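You operate a simulated robot arm through the tools that you are given. There is no shell and no other tool. Be economical: measure what you need, move in short steps, check, and stop when the job is done.

You are at the controls of a simulated two-armed robot. One attempt, no reset.

JOB
Pick up the white tin marked "sealer" from the lower right shelf of the storage rack with one hand, pass it to the other hand and put it on the space between the two crates. Set down upright: white tin.

Only the result counts: the job must be done as asked and must still hold three seconds after the hand-in. Knocking over, shifting, dropping, spilling or breaking anything else fails it.

ROBOT AND FRAMES
Two 6-joint arms with two-finger grippers on one trunk, on a base that drives. Base frame: it is fixed to the floor where the robot stands at the start and does not move with it; the origin is under the middle of the robot, x ahead of it, y to its left, z up. Readings come in mm, degrees, newtons and seconds.
The left shoulder is at the start at [30, 178, 1038], the right one opposite. With the tool pointing down near the work surface each hand reaches from about 600 to 660 mm from the robot's upright axis, wherever it stands, measured 20 degrees to its own side. Places, roughly: space between the two crates (26x20 cm) [740, 720, 920]. Payload 2.54 kg a hand.
The TCP of each hand is the grasp point between the finger pads, 30 mm short of the fingertips. In the tool frame z runs along the fingers and y along their closing line. The gripper opens to 116 mm. The gripper's body begins 95 mm behind the TCP.
Orientation is that of the tool frame in the base frame, as a unit quaternion [w, x, y, z]. With the fingers straight down and closing along the base's y, the tool's x points along the base's -x, its y along +y and its z along -z.

CONTROLS
- The arms move only by the tool move_arm. It takes "left_deltas", "right_deltas" or both (then of equal length, played together; a hand with none holds still); each is one flat list of numbers, 7 for each row, row after row: the closure, from 0 (fully open) to 1 (shut), then the shift along the base's x, y, z in mm, then the turn, a rotation vector about the base's x, y, z in degrees. In form: [hand, tx, ty, tz, wx, wy, wz, hand, tx, ty, tz, wx, wy, wz, ...]. A call has 1 to 8 rows; each row shifts and turns the commanded pose from where the row before left it. Rows are played at 5 a second. More than 50 mm and 8.6 degrees between two rows, or a gripper value outside its range, and nothing of the call is played. A pose out of reach is approached as far as the arm can. The call stops where the force on the tool passes 40 N (or 10 N more than at its start, if that is more) or the arm is blocked; 0.2 s more then pass. Each finger travels about 153 mm/s and halts on what it meets, pressing with about 34 N; the grip force reading is that of the motor and also rises with nothing between the fingers. The clock runs only during rows and for 0.2 s after the last one: add rows that do not move to give the fingers time. It gives the time, the measured TCP pose, the force on the tool (base axes), the opening and the grip force at its end, in the units of the frame above (readings bear some noise), with the torque about the TCP (base axes, N m) and any sound that the robot's microphone picked up.
- Cameras (640 x 400 px; columns grow to the right, rows downward): "scene" is now at [40.1, 7.9, 1750.4]; the picture's right is [0.14, -0.99, 0.00], its down [-0.83, -0.11, -0.54] and it looks along [0.54, 0.07, -0.84] (base axes); focal length 288 px, centre (320, 200). "left" rides on the left gripper at [69, 15, -122] in its tool frame; the picture's right is [-0.21, 0.98, 0.00], its down [-0.83, -0.18, -0.53] and it looks along [-0.52, -0.11, 0.85] (tool axes); focal length 251 px, centre (320, 200). "right" rides on the right gripper at [69, -15, -122] in its tool frame; the picture's right is [0.21, 0.98, 0.00], its down [-0.83, 0.18, -0.53] and it looks along [-0.52, 0.11, 0.85] (tool axes); focal length 251 px, centre (320, 200). There is no depth. A picture from a camera that has moved, and an enlarged one, comes with that camera's place and axes in the base frame and with its lens.
- grab_frame(camera): a new picture of that camera. It takes no simulated time.
- raise_lower(by): slides the trunk up (or, below 0, down) by that many mm; the arms and the scene camera ride with it, the base frame stays. It gives what a move gives, with no picture.
- drive_base(legs): drives the robot by 1 to 6 legs, each [ahead, left, turn to the left] in mm, mm and degrees, along the robot's own axes; the way and the turn of a leg run together, so that a leg with both is an arc; at most 1500 mm and 180 degrees a leg. The arms and the cameras ride along, it lands a little off, and it stops where it bumps. It gives what a move gives.
- pan_tilt(pan, tilt): turns the head with the scene camera to pan (to the left, within 143 degrees either way) and tilt (down, from -29 to 69), counted from straight ahead of the robot. It gives what a move gives.
- inspect(camera, box): a new picture of the part [left, top, right, bottom] of that camera's present view, enlarged. It takes no simulated time.
- job_done(): hands the job in; it is judged then, once.

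Go step by step. Nothing tells you exact positions but the pictures and the camera data: compare them with the known pose of the tool, close in by small moves and look again before you grip or let go. The budget is 120 turns and 108 pictures, counting those below and the enlarged ones. Unless the task says otherwise, let go and move clear before handing in, and close with one line.

The tools are called after "Request:" as name(argument=value, ...) on one line, values as JSON. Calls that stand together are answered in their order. move_arm: Moves the arms, as the interface text tells. Its arguments: {"type":"object","properties":{"left_deltas":{"type":"array"},"right_deltas":{"type":"array"}},"required":[]} The other tools are called the same way: raise_lower (by) slides the trunk up or down; drive_base (legs) drives the base; pan_tilt (pan, tilt) turns the head that bears the scene camera; grab_frame (camera) takes a picture; inspect (camera, box) takes an enlarged picture of a part of a camera's view; job_done () hands the job in.

At the start:

```text
time: 0.0
left_ee_pos: [445.7, 271.9, 1162.3]
left_tcp_rot: [0.001, 0.0, 1.0, 0.001]
left_contact_force: [0.7, 0.0, -0.4]
left_moment: [0.01, 0.04, 0.03]
left_finger_gap: 116.0
left_grip_force: 0.1
right_ee_pos: [416.9, -104.0, 1127.1]
right_tcp_rot: [0.001, 0.001, 1.0, 0.0]
right_contact_force: [-0.3, 0.8, -0.4]
right_moment: [-0.02, -0.02, -0.03]
right_finger_gap: 115.9
right_grip_force: 0.0
trunk travel left (down, up): [-250.0, 290.0]
robot x, y, heading: [1.1, -2.5, -0.0]
head pan, tilt: [7.8, 57.2]
```

scene: 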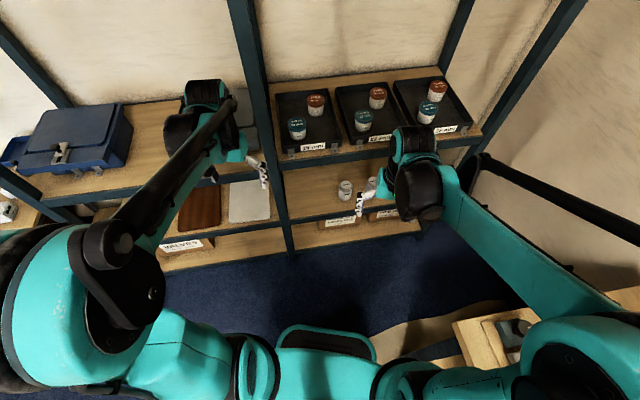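
right: 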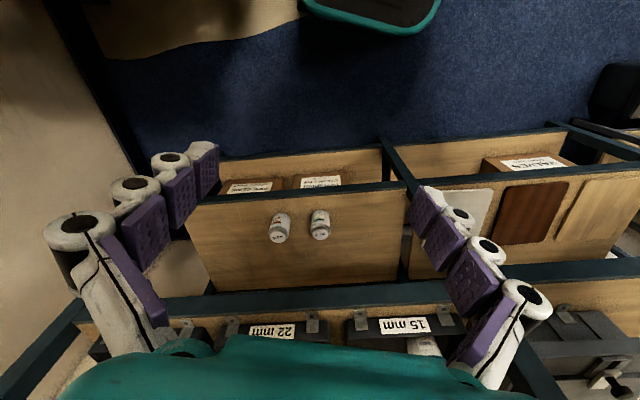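
left: 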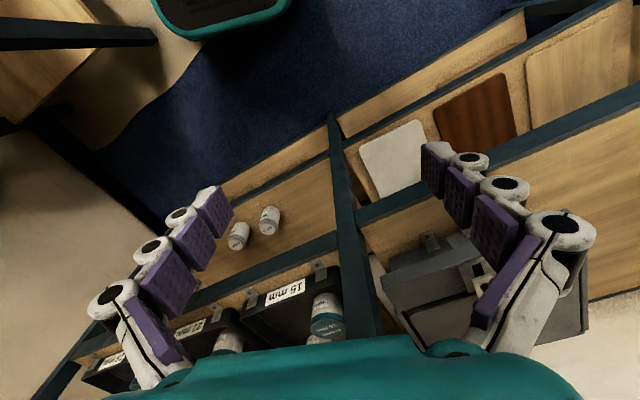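

I see a rack ahead with two white tins on the shelf under the trays. I'll zoom in to read the labels.

Request:
inspect(camera="right", box=[240, 180, 360, 255])

Request:
inspect(camera="left", box=[200, 190, 312, 260])

Request:
inspect(camera="scene", box=[260, 140, 420, 240])

```text
5.33 times, centred on (300, 218) of right
camera zoom: at [349.3, -120.0, 1248.9], right [-0.21, 0.98, 0.0], down [0.83, 0.18, 0.53], along [0.52, 0.11, -0.85], focal length 1341 px, centre (427, 107)
```

zoom: 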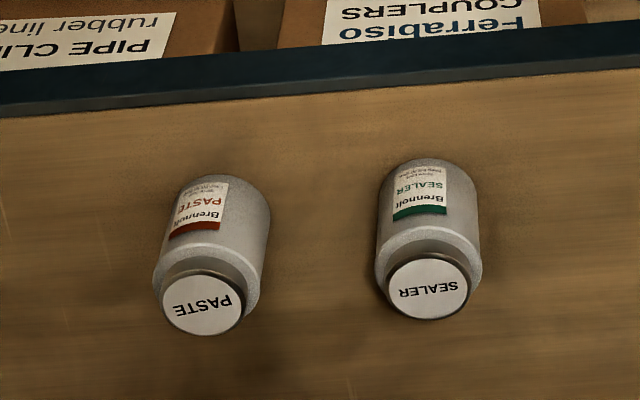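

```text
5.71 times, centred on (256, 225) of left
camera zoom: at [376.7, 287.1, 1284.6], right [0.21, 0.98, 0.0], down [0.83, -0.18, 0.53], along [0.52, -0.11, -0.85], focal length 1437 px, centre (686, 57)
```

zoom: 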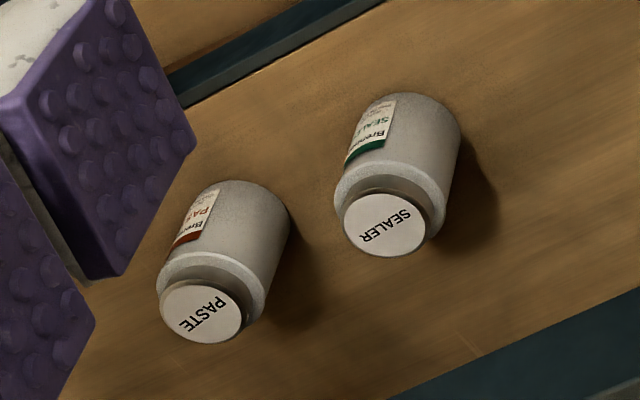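

```text
4.00 times, centred on (340, 190) of scene
camera zoom: at [40.1, 7.9, 1750.4], right [0.14, -0.99, 0.0], down [-0.83, -0.11, -0.54], along [0.54, 0.07, -0.84], focal length 1152 px, centre (240, 240)
```

zoom: 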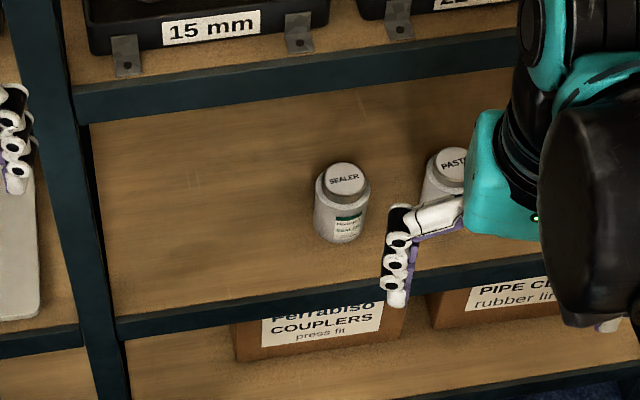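

The sealer tin stands at about (880,-8), with its top near z 597. Next I'll look around for the goal and the rack geometry.

Request:
pan_tilt(pan=45, tilt=40)

Request:
grab_frame(camera="scene")

```text
time: 1.0
left_ee_pos: [444.3, 271.2, 1163.9]
left_tcp_rot: [0.0, -0.001, 1.0, 0.001]
left_contact_force: [-0.6, 0.3, 0.5]
left_moment: [-0.02, -0.02, 0.0]
left_finger_gap: 115.8
left_grip_force: 0.0
right_ee_pos: [417.8, -103.4, 1126.3]
right_tcp_rot: [0.0, 0.0, 1.0, 0.001]
right_contact_force: [0.2, 0.2, 0.6]
right_moment: [-0.03, 0.0, -0.01]
right_finger_gap: 115.9
right_grip_force: 0.1
trunk travel left (down, up): [-250.0, 290.0]
robot x, y, heading: [-0.8, -1.5, 0.3]
head pan, tilt: [45.0, 40.0]
```

```text
101 pictures are left
camera scene: at [31.2, 58.5, 1773.8], right [0.71, -0.71, 0.0], down [-0.46, -0.45, -0.77], along [0.54, 0.54, -0.64], focal length 288 px, centre (320, 200)
```

scene: 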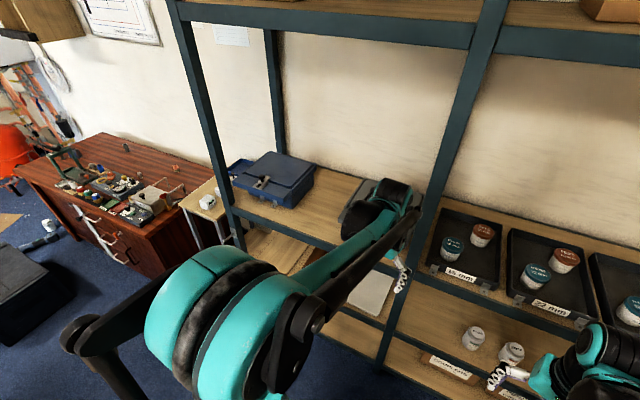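

The rack is turned about 18° from the base frame. The goal is the upper-left shelf between the blue and grey crates. I'll turn to face the rack squarely.

Request:
drive_base(legs=[[0, 0, 18.4]])

Request:
pan_tilt(pan=0, tilt=45)

Request:
grab_frame(camera="scene")

Request:
grab_frame(camera="left")

```text
time: 2.5
left_ee_pos: [335.9, 398.2, 1162.5]
left_tcp_rot: [0.0, -0.161, 0.987, 0.001]
left_contact_force: [0.1, -0.2, -0.7]
left_moment: [0.0, -0.02, 0.02]
left_finger_gap: 116.0
left_grip_force: 0.3
right_ee_pos: [429.3, 33.5, 1126.8]
right_tcp_rot: [0.0, -0.161, 0.987, 0.001]
right_contact_force: [0.8, 0.5, 0.5]
right_moment: [0.0, -0.02, -0.04]
right_finger_gap: 115.9
right_grip_force: 0.0
trunk travel left (down, up): [-250.0, 290.0]
robot x, y, heading: [2.4, -0.9, 18.1]
head pan, tilt: [45.0, 40.0]
```

```text
time: 3.6
left_ee_pos: [337.3, 397.6, 1163.4]
left_tcp_rot: [0.0, -0.161, 0.987, 0.001]
left_contact_force: [-0.5, -0.2, 0.3]
left_moment: [-0.03, -0.01, -0.04]
left_finger_gap: 116.2
left_grip_force: 0.0
right_ee_pos: [428.6, 34.1, 1127.1]
right_tcp_rot: [0.001, -0.16, 0.987, 0.0]
right_contact_force: [-0.3, -0.1, -0.3]
right_moment: [0.02, -0.01, -0.04]
right_finger_gap: 116.4
right_grip_force: 0.1
trunk travel left (down, up): [-250.0, 290.0]
robot x, y, heading: [-0.2, -0.2, 18.4]
head pan, tilt: [0.0, 45.0]
```

```text
100 pictures are left
camera scene: at [49.7, 14.8, 1766.6], right [0.32, -0.95, 0.0], down [-0.67, -0.22, -0.71], along [0.67, 0.22, -0.71], focal length 288 px, centre (320, 200)
```

scene: 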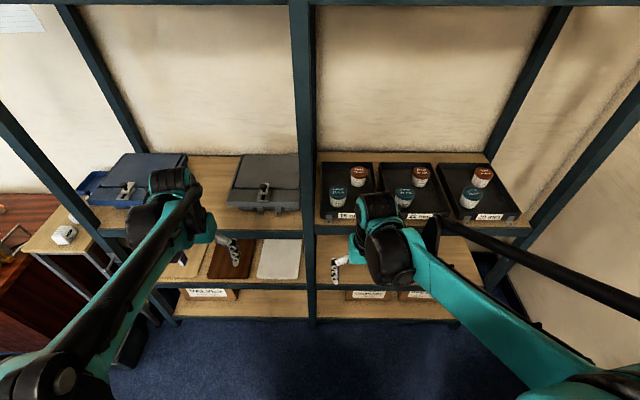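

```text
99 pictures are left
camera left: at [267.1, 391.3, 1284.6], right [-0.11, 0.99, 0.0], down [0.84, 0.09, 0.53], along [0.53, 0.06, -0.85], focal length 251 px, centre (320, 200)
```

left: 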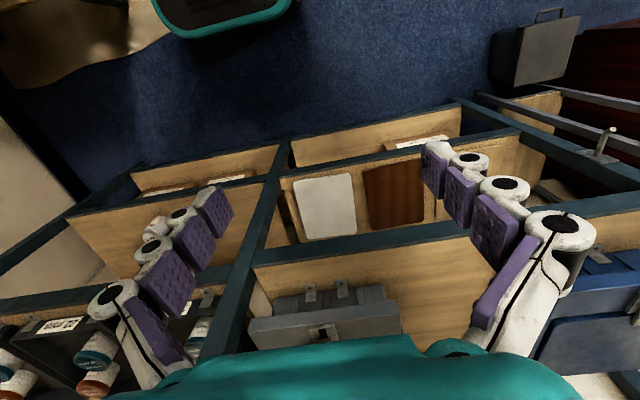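

The robot now faces the rack squarely. I'll zoom to measure the shelf edges and the goal space.

Request:
inspect(camera="scene", box=[300, 180, 492, 300])

Request:
inspect(camera="scene", box=[60, 140, 316, 300])

Request:
grab_frame(camera="right")

```text
3.33 times, centred on (396, 240) of scene
camera zoom: at [49.7, 14.8, 1766.6], right [0.32, -0.95, 0.0], down [-0.67, -0.22, -0.71], along [0.67, 0.22, -0.71], focal length 960 px, centre (67, 67)
```

zoom: 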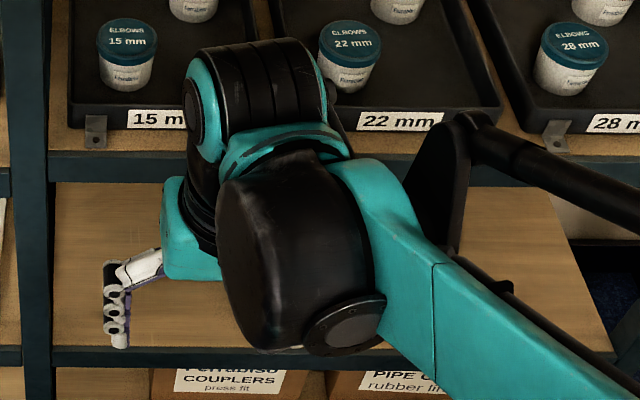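

```text
2.50 times, centred on (188, 220) of scene
camera zoom: at [49.7, 14.8, 1766.6], right [0.32, -0.95, 0.0], down [-0.67, -0.22, -0.71], along [0.67, 0.22, -0.71], focal length 720 px, centre (650, 150)
```

zoom: 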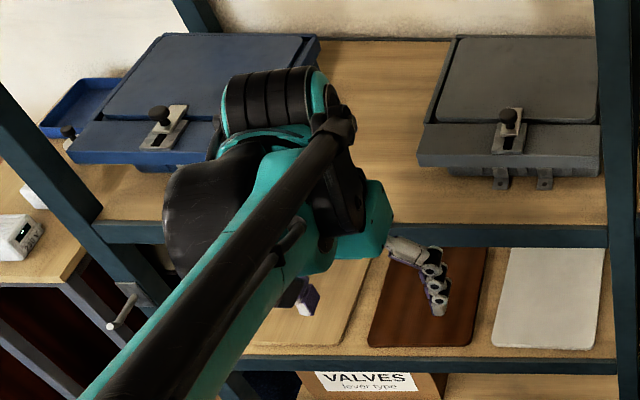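

```text
96 pictures are left
camera right: at [369.1, -4.0, 1248.9], right [-0.51, 0.86, 0.0], down [0.73, 0.43, 0.53], along [0.46, 0.27, -0.85], focal length 251 px, centre (320, 200)
```

right: 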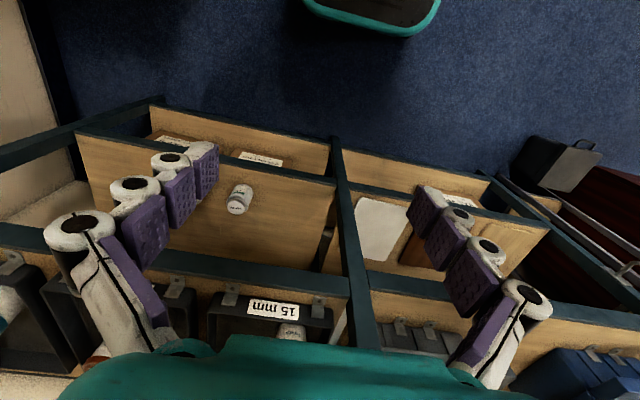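

Grey and blue crates are on the upper left shelf, and the front edge of the rack is about 755 mm ahead. I'll drive a little forward and right, lower the trunk, and pitch the right hand towards the tin.

Request:
drive_base(legs=[[100, -80, 0]])

Request:
raise_lower(by=-250)

Request:
grab_frame(camera="right")

Request:
grab_frame(camera="scene")

```text
time: 4.8
left_ee_pos: [457.6, 354.4, 1163.2]
left_tcp_rot: [0.0, -0.16, 0.987, 0.001]
left_contact_force: [0.5, -0.5, -0.4]
left_moment: [-0.03, 0.01, -0.01]
left_finger_gap: 115.9
left_grip_force: 0.0
right_ee_pos: [546.6, -10.5, 1126.3]
right_tcp_rot: [0.0, -0.16, 0.987, 0.001]
right_contact_force: [-0.2, 0.3, -0.7]
right_moment: [0.04, 0.06, 0.0]
right_finger_gap: 115.9
right_grip_force: 0.1
trunk travel left (down, up): [-250.0, 290.0]
robot x, y, heading: [121.9, -39.2, 18.3]
head pan, tilt: [0.0, 45.0]
```

```text
time: 7.4
left_ee_pos: [456.1, 353.8, 913.3]
left_tcp_rot: [0.001, -0.16, 0.987, 0.001]
left_contact_force: [0.6, 0.0, 0.9]
left_moment: [0.01, 0.0, -0.03]
left_finger_gap: 116.2
left_grip_force: 0.1
right_ee_pos: [545.8, -10.8, 877.2]
right_tcp_rot: [0.001, -0.16, 0.987, 0.0]
right_contact_force: [0.8, 0.4, 0.4]
right_moment: [-0.02, 0.0, 0.0]
right_finger_gap: 116.1
right_grip_force: 0.0
trunk travel left (down, up): [0.0, 540.0]
robot x, y, heading: [115.5, -43.3, 18.3]
head pan, tilt: [0.0, 45.0]
```

```text
95 pictures are left
camera right: at [486.9, -47.3, 999.1], right [-0.51, 0.86, 0.0], down [0.73, 0.43, 0.53], along [0.46, 0.27, -0.85], focal length 251 px, centre (320, 200)
```

right: 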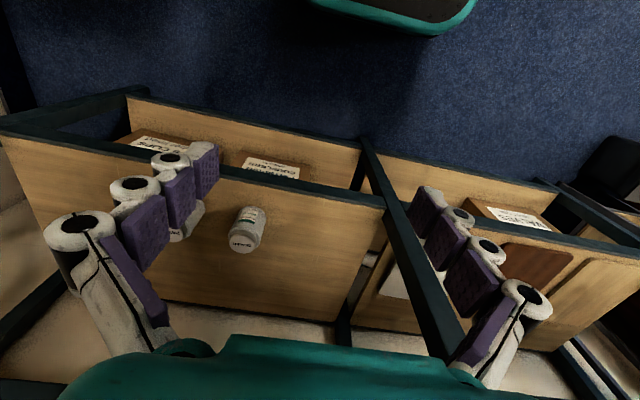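

```text
94 pictures are left
camera scene: at [167.5, -28.3, 1516.7], right [0.32, -0.95, 0.0], down [-0.67, -0.22, -0.71], along [0.67, 0.22, -0.71], focal length 288 px, centre (320, 200)
```

scene: 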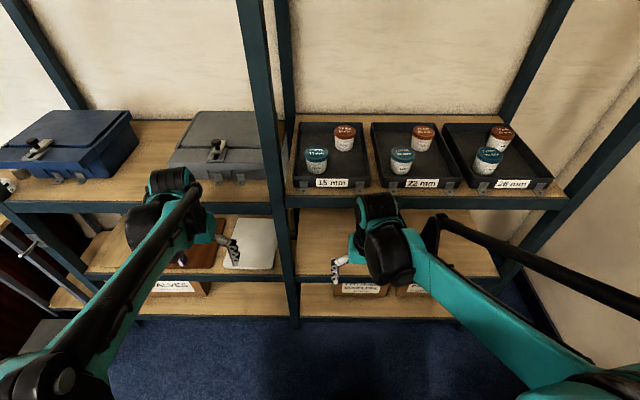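

The tin is about 732 mm ahead of the robot and 204 mm to the right, inside reach. I'll pitch the right hand to about 20° below horizontal while moving down to a pre-grasp pose in front of the shelf.

Request:
move_arm(right_deltas=[0, 22, -5.9, -25, 2.45, -7.4, 0, 0, 22, -5.9, -25, 2.45, -7.4, 0, 0, 22, -5.9, -25, 2.45, -7.4, 0, 0, 22, -5.9, -25, 2.45, -7.4, 0, 0, 22, -5.9, -25, 2.45, -7.4, 0, 0, 22, -5.9, -25, 2.45, -7.4, 0, 0, 22, -5.9, -25, 2.45, -7.4, 0, 0, 22, -5.9, -25, 2.45, -7.4, 0])

Request:
grab_frame(camera="right")

Request:
grab_frame(camera="scene")

```text
time: 9.2
left_ee_pos: [457.5, 354.8, 912.6]
left_tcp_rot: [0.0, -0.16, 0.987, 0.001]
left_contact_force: [0.9, 0.0, -0.7]
left_moment: [-0.03, 0.02, 0.04]
left_finger_gap: 115.7
left_grip_force: 0.0
right_ee_pos: [796.3, -34.4, 792.7]
right_tcp_rot: [0.511, -0.136, 0.845, 0.082]
right_contact_force: [0.6, 0.9, -0.3]
right_moment: [0.0, 0.03, -0.02]
right_finger_gap: 116.2
right_grip_force: 0.1
right hand out of reach, approached as far as the arm can: row 5, 6, 7, 8
trunk travel left (down, up): [0.0, 540.0]
robot x, y, heading: [117.4, -42.2, 18.5]
head pan, tilt: [0.0, 45.0]
```

```text
93 pictures are left
camera right: at [670.3, -94.6, 787.7], right [-0.4, 0.9, -0.19], down [-0.14, 0.15, 0.98], along [0.9, 0.42, 0.07], focal length 251 px, centre (320, 200)
```

right: 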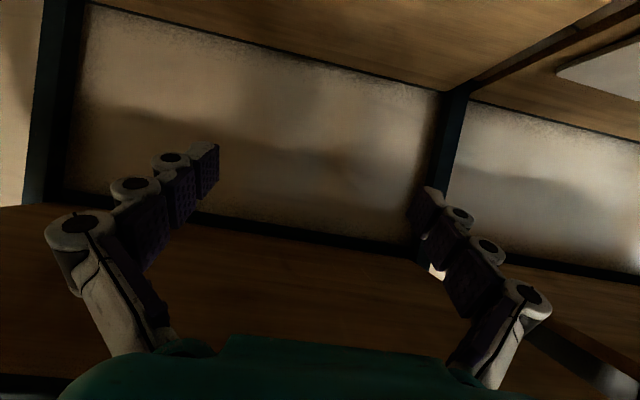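

```text
92 pictures are left
camera scene: at [168.8, -28.4, 1516.5], right [0.32, -0.95, 0.0], down [-0.67, -0.22, -0.71], along [0.67, 0.22, -0.71], focal length 288 px, centre (320, 200)
```

scene: 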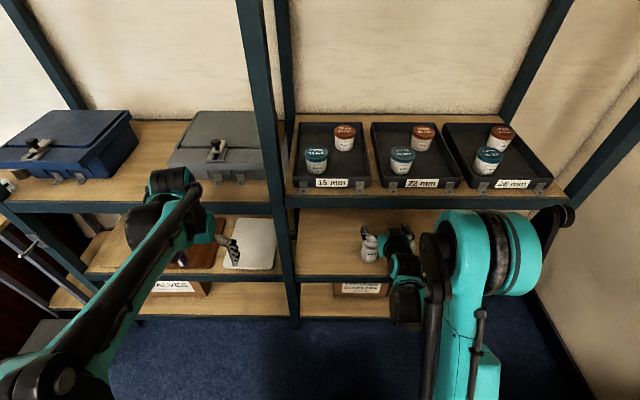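

The pre-grasp was too close to the shoulder to reach. I'll back the robot up and check the pose.

Request:
drive_base(legs=[[-130, 0, 0]])

Request:
move_arm(right_deltas=[0, 0, 0, 0, 0, 0, 0])

```text
time: 10.5
left_ee_pos: [330.0, 312.8, 911.1]
left_tcp_rot: [0.002, -0.16, 0.987, 0.001]
left_contact_force: [-0.8, -0.2, 1.0]
left_moment: [-0.01, -0.07, 0.02]
left_finger_gap: 115.8
left_grip_force: 0.0
right_ee_pos: [671.9, -76.4, 793.7]
right_tcp_rot: [0.511, -0.137, 0.845, 0.082]
right_contact_force: [-0.3, -0.7, 0.4]
right_moment: [-0.01, -0.02, 0.0]
right_finger_gap: 115.9
right_grip_force: 0.1
trunk travel left (down, up): [0.0, 540.0]
robot x, y, heading: [-7.3, -84.1, 18.3]
head pan, tilt: [0.0, 45.0]
```

```text
time: 10.9
left_ee_pos: [331.9, 313.0, 912.6]
left_tcp_rot: [0.001, -0.16, 0.987, 0.001]
left_contact_force: [0.3, 0.3, 0.0]
left_moment: [0.0, -0.02, -0.03]
left_finger_gap: 116.3
left_grip_force: 0.0
right_ee_pos: [671.3, -76.7, 793.9]
right_tcp_rot: [0.511, -0.136, 0.845, 0.082]
right_contact_force: [-0.1, 0.1, -0.2]
right_moment: [-0.01, 0.01, 0.0]
right_finger_gap: 116.0
right_grip_force: 0.0
trunk travel left (down, up): [0.0, 540.0]
robot x, y, heading: [-7.7, -82.9, 18.6]
head pan, tilt: [0.0, 45.0]
```

Now the hand is 646 mm ahead, laterally aligned with the tin, and outside the rack. I'll lower it and finish the pitch.

Request:
move_arm(right_deltas=[0, 0, 0, -35, 0.53, -1.6, 0, 0, 0, 0, -35, 0.53, -1.6, 0, 0, 0, 0, -35, 0.53, -1.6, 0, 0, 0, 0, -35, 0.53, -1.6, 0, 0, 0, 0, -35, 0.53, -1.6, 0])

Request:
grab_frame(camera="right")

Request:
grab_frame(camera="scene")

```text
time: 12.1
left_ee_pos: [331.6, 313.9, 912.3]
left_tcp_rot: [0.0, -0.16, 0.987, 0.001]
left_contact_force: [0.8, 0.7, -0.2]
left_moment: [0.03, 0.06, 0.04]
left_finger_gap: 116.1
left_grip_force: 0.1
right_ee_pos: [778.9, -47.3, 701.1]
right_tcp_rot: [0.571, -0.13, 0.805, 0.091]
right_contact_force: [-0.4, 0.6, -0.7]
right_moment: [-0.02, 0.03, -0.04]
right_finger_gap: 116.0
right_grip_force: 0.0
right hand out of reach, approached as far as the arm can: row 1, 2, 3, 4, 5
trunk travel left (down, up): [0.0, 540.0]
robot x, y, heading: [-8.1, -82.4, 18.6]
head pan, tilt: [0.0, 45.0]
```

```text
91 pictures are left
camera right: at [653.9, -106.6, 676.4], right [-0.37, 0.9, -0.2], down [-0.27, 0.1, 0.96], along [0.89, 0.41, 0.21], focal length 251 px, centre (320, 200)
```

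right: 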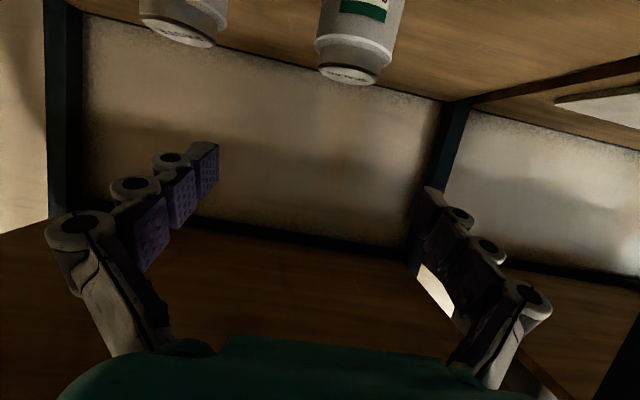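

```text
90 pictures are left
camera scene: at [44.3, -69.4, 1516.5], right [0.32, -0.95, 0.0], down [-0.67, -0.22, -0.71], along [0.67, 0.22, -0.71], focal length 288 px, centre (320, 200)
```

scene: 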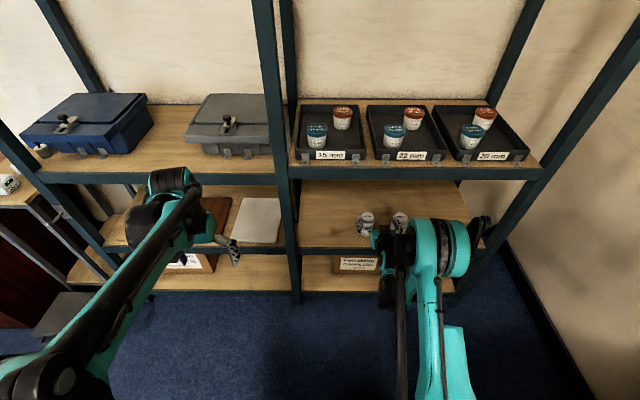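

The arm has a minimum wrist distance of about 500 mm, so the robot needs to stand farther back. I'll back up 90, then lower the hand to grasp height in front of the rack.

Request:
drive_base(legs=[[-90, 0, 0]])

Request:
move_arm(right_deltas=[0, 0, 0, -30, 0, 0, 0, 0, 0, 0, -30, 0, 0, 0, 0, 0, 0, -30, 0, 0, 0])

Request:
grab_frame(camera="right")

Request:
grab_frame(camera="scene")

```text
time: 13.2
left_ee_pos: [243.7, 282.9, 913.4]
left_tcp_rot: [0.001, -0.159, 0.987, 0.001]
left_contact_force: [-0.5, 0.8, 0.5]
left_moment: [0.01, -0.04, 0.02]
left_finger_gap: 115.8
left_grip_force: 0.2
right_ee_pos: [690.4, -77.8, 703.3]
right_tcp_rot: [0.57, -0.13, 0.806, 0.091]
right_contact_force: [-0.4, -0.3, 0.5]
right_moment: [-0.02, 0.03, 0.0]
right_finger_gap: 116.3
right_grip_force: 0.0
trunk travel left (down, up): [0.0, 540.0]
robot x, y, heading: [-93.9, -113.2, 18.5]
head pan, tilt: [0.0, 45.0]
```

```text
time: 14.0
left_ee_pos: [244.1, 284.7, 911.6]
left_tcp_rot: [0.0, -0.158, 0.987, 0.001]
left_contact_force: [0.0, -0.1, -0.2]
left_moment: [0.01, -0.02, 0.0]
left_finger_gap: 115.9
left_grip_force: 0.1
right_ee_pos: [717.0, -71.9, 618.2]
right_tcp_rot: [0.57, -0.129, 0.806, 0.09]
right_contact_force: [-0.3, 0.0, -0.6]
right_moment: [-0.05, -0.02, -0.01]
right_finger_gap: 115.9
right_grip_force: 0.1
right hand out of reach, approached as far as the arm can: row 1, 2, 3
trunk travel left (down, up): [0.0, 540.0]
robot x, y, heading: [-94.9, -109.5, 18.4]
head pan, tilt: [0.0, 45.0]
```

```text
89 pictures are left
camera right: at [591.9, -130.2, 593.9], right [-0.37, 0.9, -0.2], down [-0.27, 0.1, 0.96], along [0.89, 0.41, 0.21], focal length 251 px, centre (320, 200)
```

right: 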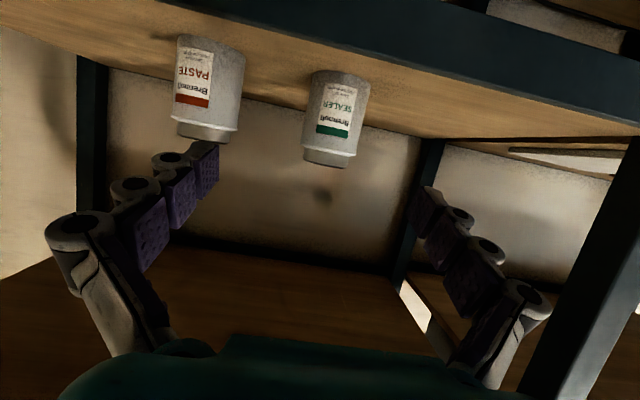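

```text
88 pictures are left
camera scene: at [-43.2, -98.4, 1516.5], right [0.31, -0.95, 0.0], down [-0.67, -0.22, -0.71], along [0.67, 0.22, -0.71], focal length 288 px, centre (320, 200)
```

scene: 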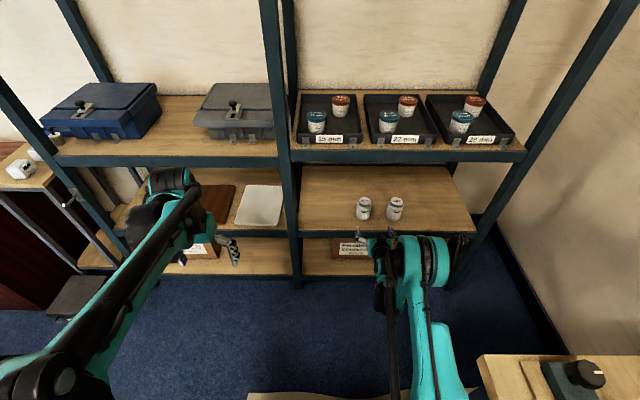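

The sealer is around (876,-5), with its base near z 515 and the paste tin 144 mm to its right. I'll back up slightly and lower the hand to grip height while still in front of the shelf.

Request:
drive_base(legs=[[-50, 0, 0]])

Request:
move_arm(right_deltas=[0, 6, 8, -25, 0, 0, 0, 0, 6, 0, -25, 0, 0, 0, 0, 6, 0, -20, 0, 0, 0])

Request:
grab_frame(camera="right")

```text
time: 14.9
left_ee_pos: [197.8, 268.0, 912.8]
left_tcp_rot: [0.001, -0.159, 0.987, 0.001]
left_contact_force: [-0.1, -0.5, 0.4]
left_moment: [0.04, -0.01, 0.02]
left_finger_gap: 116.2
left_grip_force: 0.0
right_ee_pos: [669.8, -87.1, 619.6]
right_tcp_rot: [0.57, -0.13, 0.807, 0.091]
right_contact_force: [-0.6, 0.1, 0.3]
right_moment: [-0.04, -0.01, -0.01]
right_finger_gap: 115.7
right_grip_force: 0.0
trunk travel left (down, up): [0.0, 540.0]
robot x, y, heading: [-142.1, -127.3, 18.2]
head pan, tilt: [0.0, 45.0]
```

```text
time: 15.7
left_ee_pos: [198.6, 268.4, 913.2]
left_tcp_rot: [0.0, -0.159, 0.987, 0.001]
left_contact_force: [0.4, 0.1, 0.2]
left_moment: [0.0, 0.03, -0.01]
left_finger_gap: 115.9
left_grip_force: 0.0
right_ee_pos: [675.6, -81.1, 591.7]
right_tcp_rot: [0.569, -0.129, 0.807, 0.091]
right_contact_force: [-0.6, -0.7, 0.2]
right_moment: [0.0, 0.0, 0.0]
right_finger_gap: 116.3
right_grip_force: 0.0
right hand out of reach, approached as far as the arm can: row 2, 3
trunk travel left (down, up): [0.0, 540.0]
robot x, y, heading: [-139.1, -130.2, 18.3]
head pan, tilt: [0.0, 45.0]
```

```text
87 pictures are left
camera right: at [550.7, -139.1, 567.5], right [-0.37, 0.91, -0.2], down [-0.27, 0.1, 0.96], along [0.89, 0.41, 0.21], focal length 251 px, centre (320, 200)
```

right: 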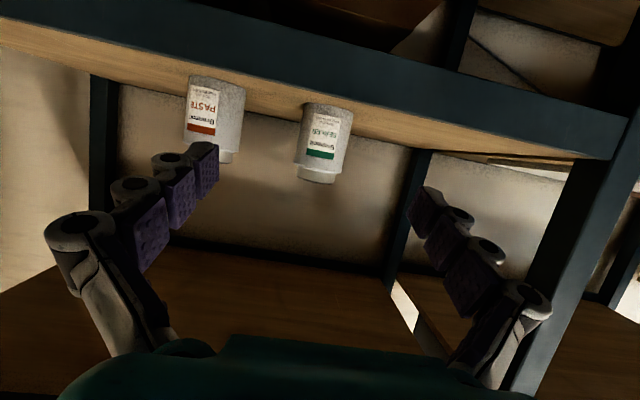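

The wrist seems to be at its bend limit at this height. I'll tilt the fingers about 10° further down to reach grip height.

Request:
move_arm(right_deltas=[0, 9, 3, -10, -1.6, 4.75, 0, 0, 5, 1.7, -15, -1.6, 4.75, 0, 0, 5, 1.7, -15, 0, 0, 0])

```text
time: 16.5
left_ee_pos: [197.5, 268.4, 913.2]
left_tcp_rot: [-0.001, -0.159, 0.987, 0.001]
left_contact_force: [-0.2, 0.5, 0.3]
left_moment: [0.01, -0.01, 0.05]
left_finger_gap: 115.8
left_grip_force: 0.0
right_ee_pos: [690.1, -73.5, 563.6]
right_tcp_rot: [0.496, -0.137, 0.854, 0.078]
right_contact_force: [-0.3, -0.2, 0.3]
right_moment: [-0.02, 0.04, -0.01]
right_finger_gap: 116.0
right_grip_force: 0.1
right hand out of reach, approached as far as the arm can: row 3
trunk travel left (down, up): [0.0, 540.0]
robot x, y, heading: [-140.2, -131.1, 18.2]
head pan, tilt: [0.0, 45.0]
```

Request:
move_arm(right_deltas=[0, 28, 9.5, 0, 0, 0, 0, 0, 10, 3, -14, 0, 0, 0])

Request:
grab_frame(camera="right")

Request:
grab_frame(camera="left")

```text
time: 17.1
left_ee_pos: [198.4, 268.0, 913.0]
left_tcp_rot: [-0.001, -0.159, 0.987, 0.0]
left_contact_force: [-0.3, 0.0, -1.1]
left_moment: [-0.01, 0.01, -0.01]
left_finger_gap: 115.9
left_grip_force: 0.0
right_ee_pos: [716.3, -63.9, 574.7]
right_tcp_rot: [0.497, -0.138, 0.853, 0.079]
right_contact_force: [-0.5, 0.5, -0.2]
right_moment: [0.01, 0.03, -0.04]
right_finger_gap: 116.0
right_grip_force: 0.1
right hand out of reach, approached as far as the arm can: row 1, 2
trunk travel left (down, up): [0.0, 540.0]
robot x, y, heading: [-141.9, -125.3, 18.2]
head pan, tilt: [0.0, 45.0]
```

```text
86 pictures are left
camera right: at [588.8, -123.0, 574.5], right [-0.41, 0.89, -0.19], down [-0.11, 0.16, 0.98], along [0.91, 0.42, 0.04], focal length 251 px, centre (320, 200)
```

right: 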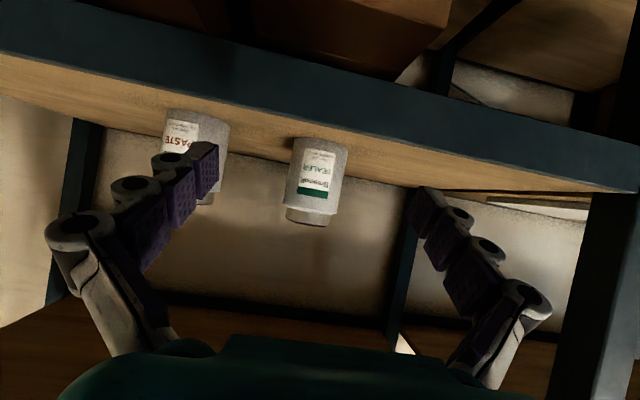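

```text
85 pictures are left
camera left: at [128.0, 262.1, 1034.5], right [-0.1, 0.99, 0.0], down [0.84, 0.09, 0.53], along [0.53, 0.06, -0.85], focal length 251 px, centre (320, 200)
```

left: 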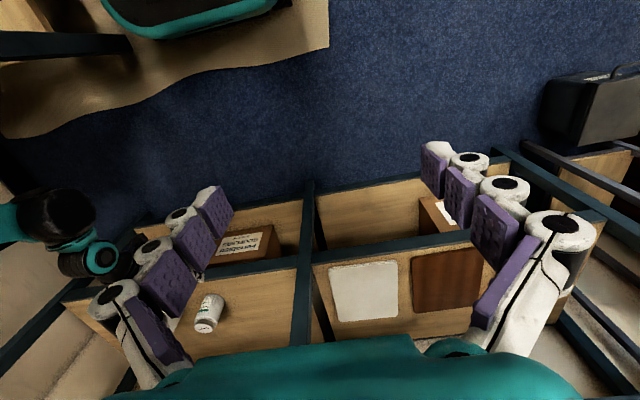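

The reach limit there is on the far side, so a z of about 560 with a 32° tilt suits the grip, since the tin spans about z 520–608. I'll settle into that pose, then check before driving in.

Request:
move_arm(right_deltas=[0, -20, -2, 2, -0.8, 2.4, 0, 0, -8, 0, 0, -0.8, 2.4, 0, 0, 0, 0, 0, 0, 0, 0])

```text
time: 17.9
left_ee_pos: [196.9, 267.3, 912.8]
left_tcp_rot: [0.0, -0.159, 0.987, 0.001]
left_contact_force: [0.6, 0.8, -0.4]
left_moment: [0.02, 0.0, 0.05]
left_finger_gap: 115.9
left_grip_force: 0.1
right_ee_pos: [689.1, -65.6, 577.1]
right_tcp_rot: [0.459, -0.14, 0.874, 0.072]
right_contact_force: [-0.3, -0.8, 0.2]
right_moment: [0.05, 0.0, 0.0]
right_finger_gap: 115.9
right_grip_force: 0.1
trunk travel left (down, up): [0.0, 540.0]
robot x, y, heading: [-137.4, -123.3, 18.2]
head pan, tilt: [0.0, 45.0]
```

Request:
move_arm(right_deltas=[0, 0, 0, -17, 0, 0, 0, 0, 0, 0, 0, 0, 0, 0])

Request:
drive_base(legs=[[100, 0, 0]])

Request:
grab_frame(camera="right")

Request:
grab_frame(camera="scene")

```text
time: 18.5
left_ee_pos: [196.6, 269.8, 912.9]
left_tcp_rot: [-0.001, -0.159, 0.987, 0.001]
left_contact_force: [-0.3, 0.3, 0.5]
left_moment: [0.01, -0.04, -0.01]
left_finger_gap: 116.1
left_grip_force: 0.0
right_ee_pos: [689.2, -68.5, 560.3]
right_tcp_rot: [0.459, -0.142, 0.874, 0.073]
right_contact_force: [0.2, 0.1, 0.6]
right_moment: [-0.01, 0.03, -0.02]
right_finger_gap: 116.0
right_grip_force: 0.0
trunk travel left (down, up): [0.0, 540.0]
robot x, y, heading: [-139.3, -126.8, 18.2]
head pan, tilt: [0.0, 45.0]
```

```text
time: 19.7
left_ee_pos: [292.0, 299.8, 912.2]
left_tcp_rot: [0.0, -0.159, 0.987, 0.001]
left_contact_force: [0.8, 0.0, -1.3]
left_moment: [-0.03, 0.01, -0.01]
left_finger_gap: 115.9
left_grip_force: 0.0
right_ee_pos: [784.7, -35.4, 560.0]
right_tcp_rot: [0.458, -0.142, 0.874, 0.073]
right_contact_force: [0.6, 0.4, -0.2]
right_moment: [0.01, -0.02, -0.03]
right_finger_gap: 115.9
right_grip_force: 0.1
trunk travel left (down, up): [0.0, 540.0]
robot x, y, heading: [-44.2, -100.4, 18.2]
head pan, tilt: [0.0, 45.0]
```

```text
84 pictures are left
camera right: at [657.6, -94.7, 572.0], right [-0.42, 0.89, -0.18], down [-0.03, 0.18, 0.98], along [0.91, 0.42, -0.05], focal length 251 px, centre (320, 200)
```

right: 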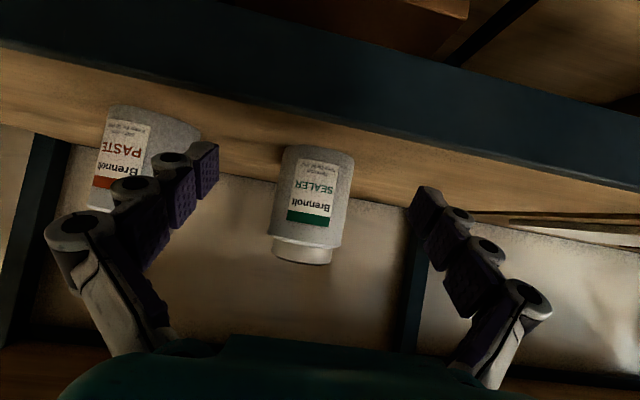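

```text
83 pictures are left
camera scene: at [4.5, -82.5, 1516.5], right [0.31, -0.95, 0.0], down [-0.67, -0.22, -0.71], along [0.67, 0.22, -0.71], focal length 288 px, centre (320, 200)
```

scene: 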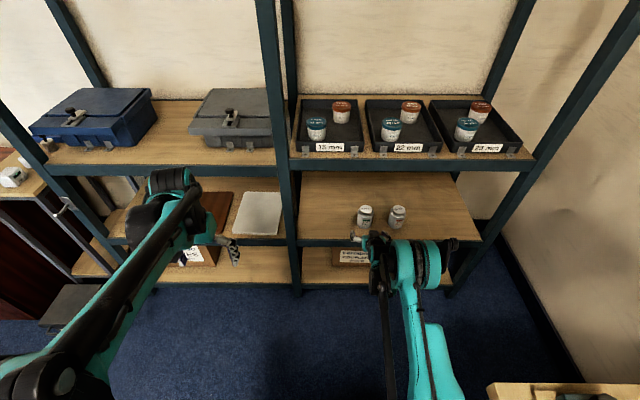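

Alignment is good: the tin is centred between the fingers, about 95 mm ahead. I'll drive in 60 mm and look.

Request:
drive_base(legs=[[60, 0, 0]])

Request:
grab_frame(camera="right")

```text
time: 20.6
left_ee_pos: [348.7, 319.0, 913.2]
left_tcp_rot: [0.0, -0.159, 0.987, 0.002]
left_contact_force: [0.7, 0.3, 0.3]
left_moment: [0.0, 0.05, 0.0]
left_finger_gap: 115.9
left_grip_force: 0.1
right_ee_pos: [840.1, -16.5, 558.7]
right_tcp_rot: [0.458, -0.142, 0.874, 0.074]
right_contact_force: [-0.3, 0.3, 0.3]
right_moment: [0.02, -0.01, -0.01]
right_finger_gap: 116.0
right_grip_force: 0.0
trunk travel left (down, up): [0.0, 540.0]
robot x, y, heading: [9.3, -79.4, 18.6]
head pan, tilt: [0.0, 45.0]
```

```text
82 pictures are left
camera right: at [714.2, -76.0, 572.0], right [-0.42, 0.89, -0.18], down [-0.03, 0.18, 0.98], along [0.91, 0.42, -0.05], focal length 251 px, centre (320, 200)
```

right: 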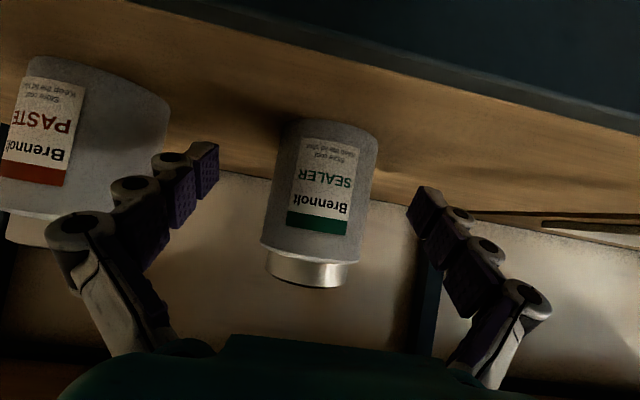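

The tin sits centrally between the fingers, about 33 mm still to go. I'll drive the last bit.

Request:
drive_base(legs=[[33, 0, 0]])

Request:
grab_frame(camera="right")

```text
time: 21.5
left_ee_pos: [380.0, 329.2, 913.3]
left_tcp_rot: [0.0, -0.159, 0.987, 0.001]
left_contact_force: [0.3, 0.3, -1.7]
left_moment: [-0.02, 0.05, -0.02]
left_finger_gap: 115.9
left_grip_force: 0.1
right_ee_pos: [871.4, -6.3, 559.6]
right_tcp_rot: [0.458, -0.141, 0.875, 0.073]
right_contact_force: [-0.3, 0.5, 0.0]
right_moment: [0.01, -0.01, 0.0]
right_finger_gap: 115.9
right_grip_force: 0.1
trunk travel left (down, up): [0.0, 540.0]
robot x, y, heading: [38.1, -64.3, 18.7]
head pan, tilt: [0.0, 45.0]
```

```text
81 pictures are left
camera right: at [744.8, -65.8, 571.9], right [-0.42, 0.89, -0.18], down [-0.03, 0.18, 0.98], along [0.91, 0.42, -0.05], focal length 251 px, centre (320, 200)
```

right: 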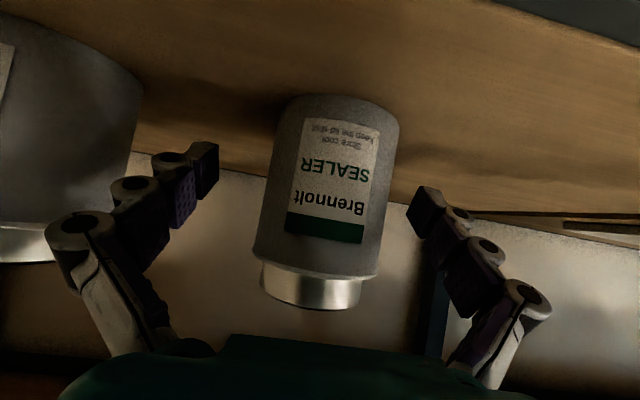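

The tin is centred between the pads. Closing the right gripper.

Request:
move_arm(right_deltas=[0.3, 0, 0, 0, 0, 0, 0, 0.42, 0, 0, 0, 0, 0, 0, 0.48, 0, 0, 0, 0, 0, 0, 0.7, 0, 0, 0, 0, 0, 0, 1, 0, 0, 0, 0, 0, 0, 1, 0, 0, 0, 0, 0, 0])

Request:
grab_frame(camera="right")

```text
time: 22.9
left_ee_pos: [378.9, 328.7, 913.6]
left_tcp_rot: [0.0, -0.159, 0.987, 0.001]
left_contact_force: [0.4, 0.4, 0.0]
left_moment: [-0.03, 0.0, -0.01]
left_finger_gap: 116.2
left_grip_force: 0.1
right_ee_pos: [870.2, -6.4, 560.7]
right_tcp_rot: [0.459, -0.141, 0.874, 0.072]
right_contact_force: [-2.1, 0.8, 2.3]
right_moment: [-0.01, 0.06, -0.04]
right_finger_gap: 64.0
right_grip_force: 34.4
trunk travel left (down, up): [0.0, 540.0]
robot x, y, heading: [42.0, -68.8, 18.3]
head pan, tilt: [0.0, 45.0]
```

```text
80 pictures are left
camera right: at [744.2, -65.9, 572.9], right [-0.42, 0.89, -0.18], down [-0.03, 0.18, 0.98], along [0.91, 0.42, -0.05], focal length 251 px, centre (320, 200)
```

right: 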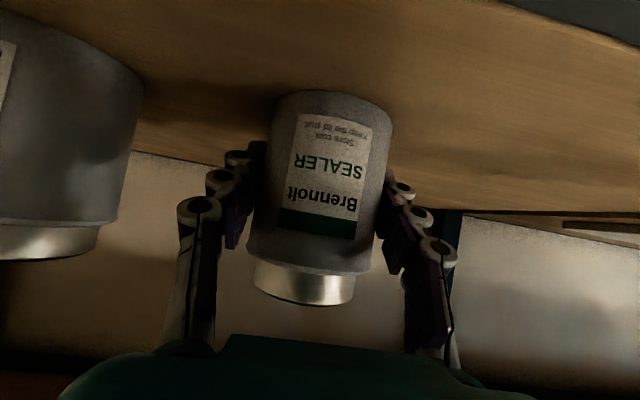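

Gripped at 64 mm. I'll lift 40 mm with the trunk, then back out of the shelf.

Request:
raise_lower(by=40)

Request:
grab_frame(camera="right")

```text
time: 23.7
left_ee_pos: [378.4, 328.8, 951.6]
left_tcp_rot: [0.0, -0.159, 0.987, 0.0]
left_contact_force: [-0.2, 0.0, 0.9]
left_moment: [-0.02, 0.03, 0.03]
left_finger_gap: 116.3
left_grip_force: 0.1
right_ee_pos: [871.2, -7.3, 600.9]
right_tcp_rot: [0.459, -0.142, 0.874, 0.073]
right_contact_force: [-0.4, -1.0, -2.9]
right_moment: [-0.01, -0.03, 0.03]
right_finger_gap: 64.3
right_grip_force: 33.7
trunk travel left (down, up): [-40.0, 500.0]
robot x, y, heading: [42.8, -68.9, 18.5]
head pan, tilt: [0.0, 45.0]
```

```text
79 pictures are left
camera right: at [744.6, -66.0, 612.2], right [-0.42, 0.89, -0.18], down [-0.03, 0.18, 0.98], along [0.91, 0.42, -0.05], focal length 251 px, centre (320, 200)
```

right: 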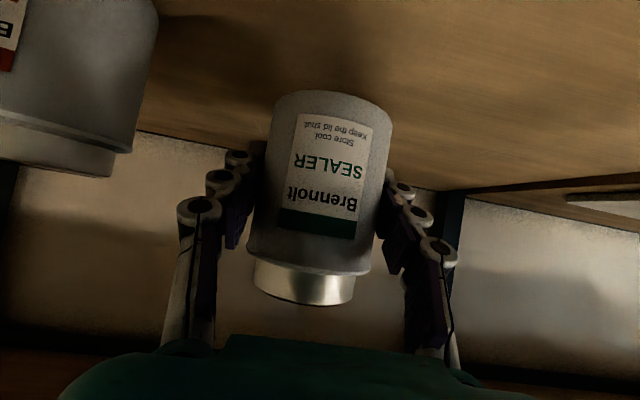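

Lifted cleanly. Backing out of the rack to a spot already proven clear.

Request:
drive_base(legs=[[-190, 0, 0]])

Request:
raise_lower(by=210)

Request:
pan_tilt(pan=0, tilt=50)

Request:
grab_frame(camera="scene")

```text
time: 25.3
left_ee_pos: [199.8, 268.3, 953.2]
left_tcp_rot: [0.001, -0.158, 0.987, 0.002]
left_contact_force: [-0.1, 0.4, 0.8]
left_moment: [0.03, -0.05, -0.02]
left_finger_gap: 116.2
left_grip_force: 0.1
right_ee_pos: [690.9, -68.2, 600.7]
right_tcp_rot: [0.459, -0.14, 0.874, 0.072]
right_contact_force: [0.4, -0.4, -3.1]
right_moment: [-0.02, 0.04, -0.01]
right_finger_gap: 64.2
right_grip_force: 33.8
trunk travel left (down, up): [-40.0, 500.0]
robot x, y, heading: [-143.1, -126.1, 18.0]
head pan, tilt: [0.0, 45.0]
```

```text
time: 27.5
left_ee_pos: [200.0, 269.0, 1163.1]
left_tcp_rot: [0.0, -0.158, 0.987, 0.001]
left_contact_force: [-1.2, 0.3, 0.3]
left_moment: [0.02, -0.03, 0.01]
left_finger_gap: 115.8
left_grip_force: 0.0
right_ee_pos: [692.3, -67.7, 810.6]
right_tcp_rot: [0.459, -0.141, 0.874, 0.072]
right_contact_force: [-0.5, -0.6, -2.5]
right_moment: [-0.03, 0.0, 0.01]
right_finger_gap: 64.1
right_grip_force: 34.1
trunk travel left (down, up): [-250.0, 290.0]
robot x, y, heading: [-139.1, -131.8, 18.2]
head pan, tilt: [0.0, 45.0]
```

```text
time: 28.2
left_ee_pos: [200.2, 268.9, 1162.1]
left_tcp_rot: [0.0, -0.158, 0.987, 0.001]
left_contact_force: [-0.7, 0.5, -0.5]
left_moment: [-0.01, -0.03, 0.02]
left_finger_gap: 115.7
left_grip_force: 0.2
right_ee_pos: [692.2, -67.5, 809.8]
right_tcp_rot: [0.46, -0.14, 0.874, 0.072]
right_contact_force: [0.0, -0.1, -2.2]
right_moment: [0.0, 0.02, 0.02]
right_finger_gap: 64.1
right_grip_force: 33.3
trunk travel left (down, up): [-250.0, 290.0]
robot x, y, heading: [-138.2, -130.0, 18.3]
head pan, tilt: [0.0, 50.0]
```

```text
78 pictures are left
camera scene: at [-93.0, -114.8, 1759.7], right [0.31, -0.95, 0.0], down [-0.73, -0.24, -0.64], along [0.61, 0.2, -0.77], focal length 288 px, centre (320, 200)
```

scene: 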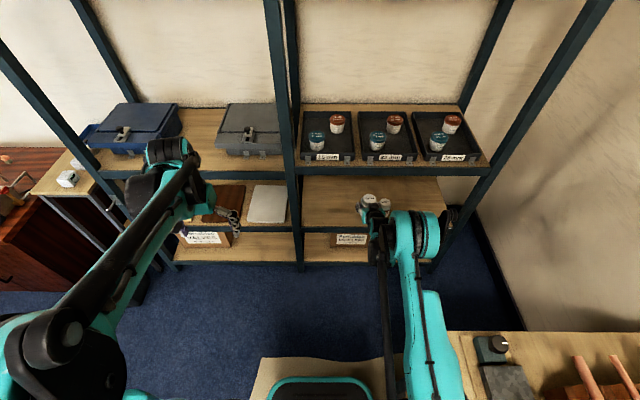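

The tin is held in front of the rack. Now I bring it up and towards the robot's middle for the handover.

Request:
move_arm(right_deltas=[1, -12.6, 6.4, 45, 0, 0, 0, 1, -12.6, 6.4, 45, 0, 0, 0, 1, -12.6, 6.4, 45, 0, 0, 0, 1, -12.6, 6.4, 45, 0, 0, 0, 1, -44, 6.4, 20, 0, 0, 0, 1, -44, 6.4, 20, 0, 0, 0, 1, -44, 6.4, 20, 0, 0, 0])

Request:
grab_frame(camera="scene")

```text
time: 29.8
left_ee_pos: [198.0, 269.9, 1162.8]
left_tcp_rot: [0.001, -0.158, 0.987, 0.0]
left_contact_force: [-0.1, 0.3, 1.0]
left_moment: [0.02, -0.06, 0.02]
left_finger_gap: 116.0
left_grip_force: 0.1
right_ee_pos: [507.2, -22.2, 1051.7]
right_tcp_rot: [0.46, -0.14, 0.874, 0.071]
right_contact_force: [-0.8, 0.4, -3.4]
right_moment: [0.0, -0.01, -0.01]
right_finger_gap: 64.6
right_grip_force: 33.7
trunk travel left (down, up): [-250.0, 290.0]
robot x, y, heading: [-140.2, -128.7, 18.0]
head pan, tilt: [0.0, 50.0]
```

```text
77 pictures are left
camera scene: at [-95.9, -114.7, 1759.7], right [0.31, -0.95, 0.0], down [-0.73, -0.24, -0.64], along [0.61, 0.2, -0.77], focal length 288 px, centre (320, 200)
```

scene: 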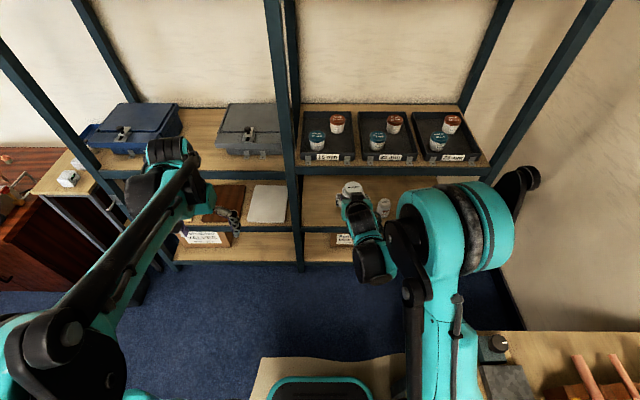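

Good. Next, bring the tin to about (570, 0) in the robot frame while the left hand yaws to close along the forward direction.

Request:
move_arm(right_deltas=[1, -35, 23, 0, 0, 0, 0, 1, -35, 23, 0, 0, 0, 0, 1, -35, 23, 0, 0, 0, 0, 1, 0, 0, 0, 0, 0, 0, 1, 0, 0, 0, 0, 0, 0, 1, 0, 0, 0, 0, 0, 0], left_deltas=[0, 0, 0, 10, 0, 0, -8.5, 0, 0, 0, 10, 0, 0, -8.5, 0, 0, 0, 10, 0, 0, -8.5, 0, 0, 0, 0, 0, 0, -8.5, 0, 0, 0, 0, 0, 0, -8.5, 0, 0, 0, 0, 0, 0, -8.5])

Request:
grab_frame(camera="scene")

```text
time: 31.2
left_ee_pos: [199.6, 268.4, 1192.8]
left_tcp_rot: [0.0, 0.283, 0.959, 0.001]
left_contact_force: [0.8, -0.2, -0.6]
left_moment: [0.01, 0.02, -0.01]
left_finger_gap: 115.9
left_grip_force: 0.1
right_ee_pos: [404.9, 45.9, 1052.7]
right_tcp_rot: [0.46, -0.14, 0.874, 0.073]
right_contact_force: [0.3, -0.1, -3.5]
right_moment: [-0.03, 0.02, 0.03]
right_finger_gap: 64.4
right_grip_force: 33.8
trunk travel left (down, up): [-250.0, 290.0]
robot x, y, heading: [-136.8, -128.3, 18.2]
head pan, tilt: [0.0, 50.0]
```

```text
76 pictures are left
camera scene: at [-93.0, -115.0, 1759.6], right [0.31, -0.95, 0.0], down [-0.73, -0.24, -0.64], along [0.61, 0.2, -0.77], focal length 288 px, centre (320, 200)
```

scene: 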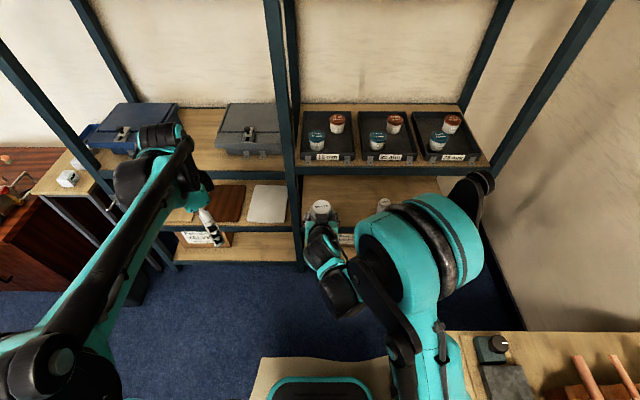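

Both moves went fine. Finish the left yaw and nudge the tin a bit closer, left and lower to suit the left arm's reach.

Request:
move_arm(right_deltas=[1, -25, 13, -10, 0, 0, 0, 1, -25, 13, -10, 0, 0, 0, 1, 0, 0, 0, 0, 0, 0, 1, 0, 0, 0, 0, 0, 0, 1, 0, 0, 0, 0, 0, 0], left_deltas=[0, 0, 0, 0, 0, 0, -7.8, 0, 0, 0, 0, 0, 0, -7.8, 0, 0, 0, 0, 0, 0, -7.8, 0, 0, 0, 0, 0, 0, -7.8, 0, 0, 0, 0, 0, 0, -7.8])

Request:
grab_frame(camera="scene")

Request:
grab_frame(camera="left")

```text
time: 32.4
left_ee_pos: [200.3, 269.2, 1192.1]
left_tcp_rot: [0.002, 0.587, 0.81, 0.0]
left_contact_force: [-0.2, 0.7, 0.3]
left_moment: [-0.02, -0.05, 0.0]
left_finger_gap: 116.1
left_grip_force: 0.0
right_ee_pos: [356.4, 75.7, 1038.1]
right_tcp_rot: [0.459, -0.14, 0.874, 0.072]
right_contact_force: [-0.2, 0.8, -3.0]
right_moment: [-0.01, -0.04, -0.01]
right_finger_gap: 64.1
right_grip_force: 34.1
right hand out of reach, approached as far as the arm can: row 2
trunk travel left (down, up): [-250.0, 290.0]
robot x, y, heading: [-133.3, -130.9, 18.2]
head pan, tilt: [0.0, 50.0]
```

```text
75 pictures are left
camera scene: at [-93.1, -114.9, 1759.6], right [0.31, -0.95, 0.0], down [-0.73, -0.24, -0.64], along [0.61, 0.2, -0.77], focal length 288 px, centre (320, 200)
```

scene: 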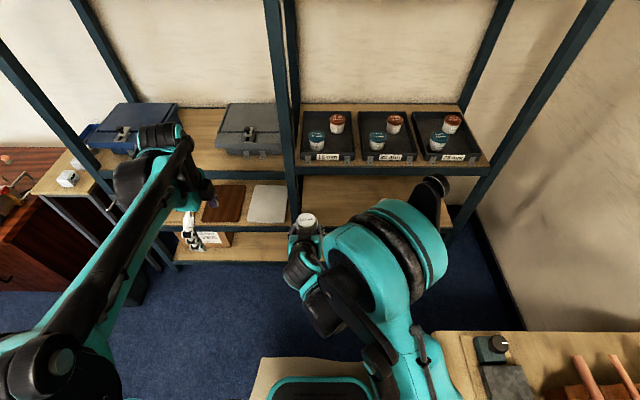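

```text
74 pictures are left
camera left: at [193.3, 340.2, 1314.2], right [1.0, 0.1, 0.0], down [0.08, -0.84, 0.53], along [0.05, -0.53, -0.85], focal length 251 px, centre (320, 200)
```

left: 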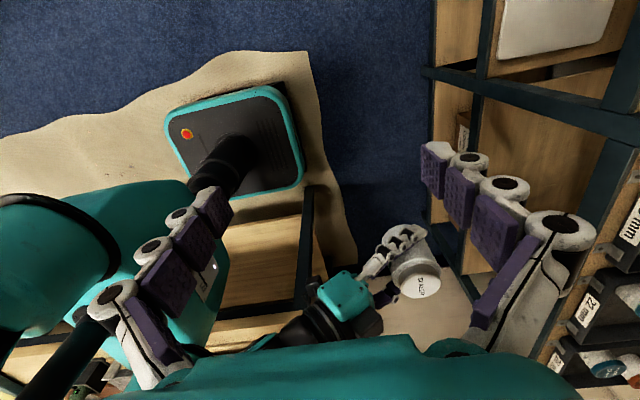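

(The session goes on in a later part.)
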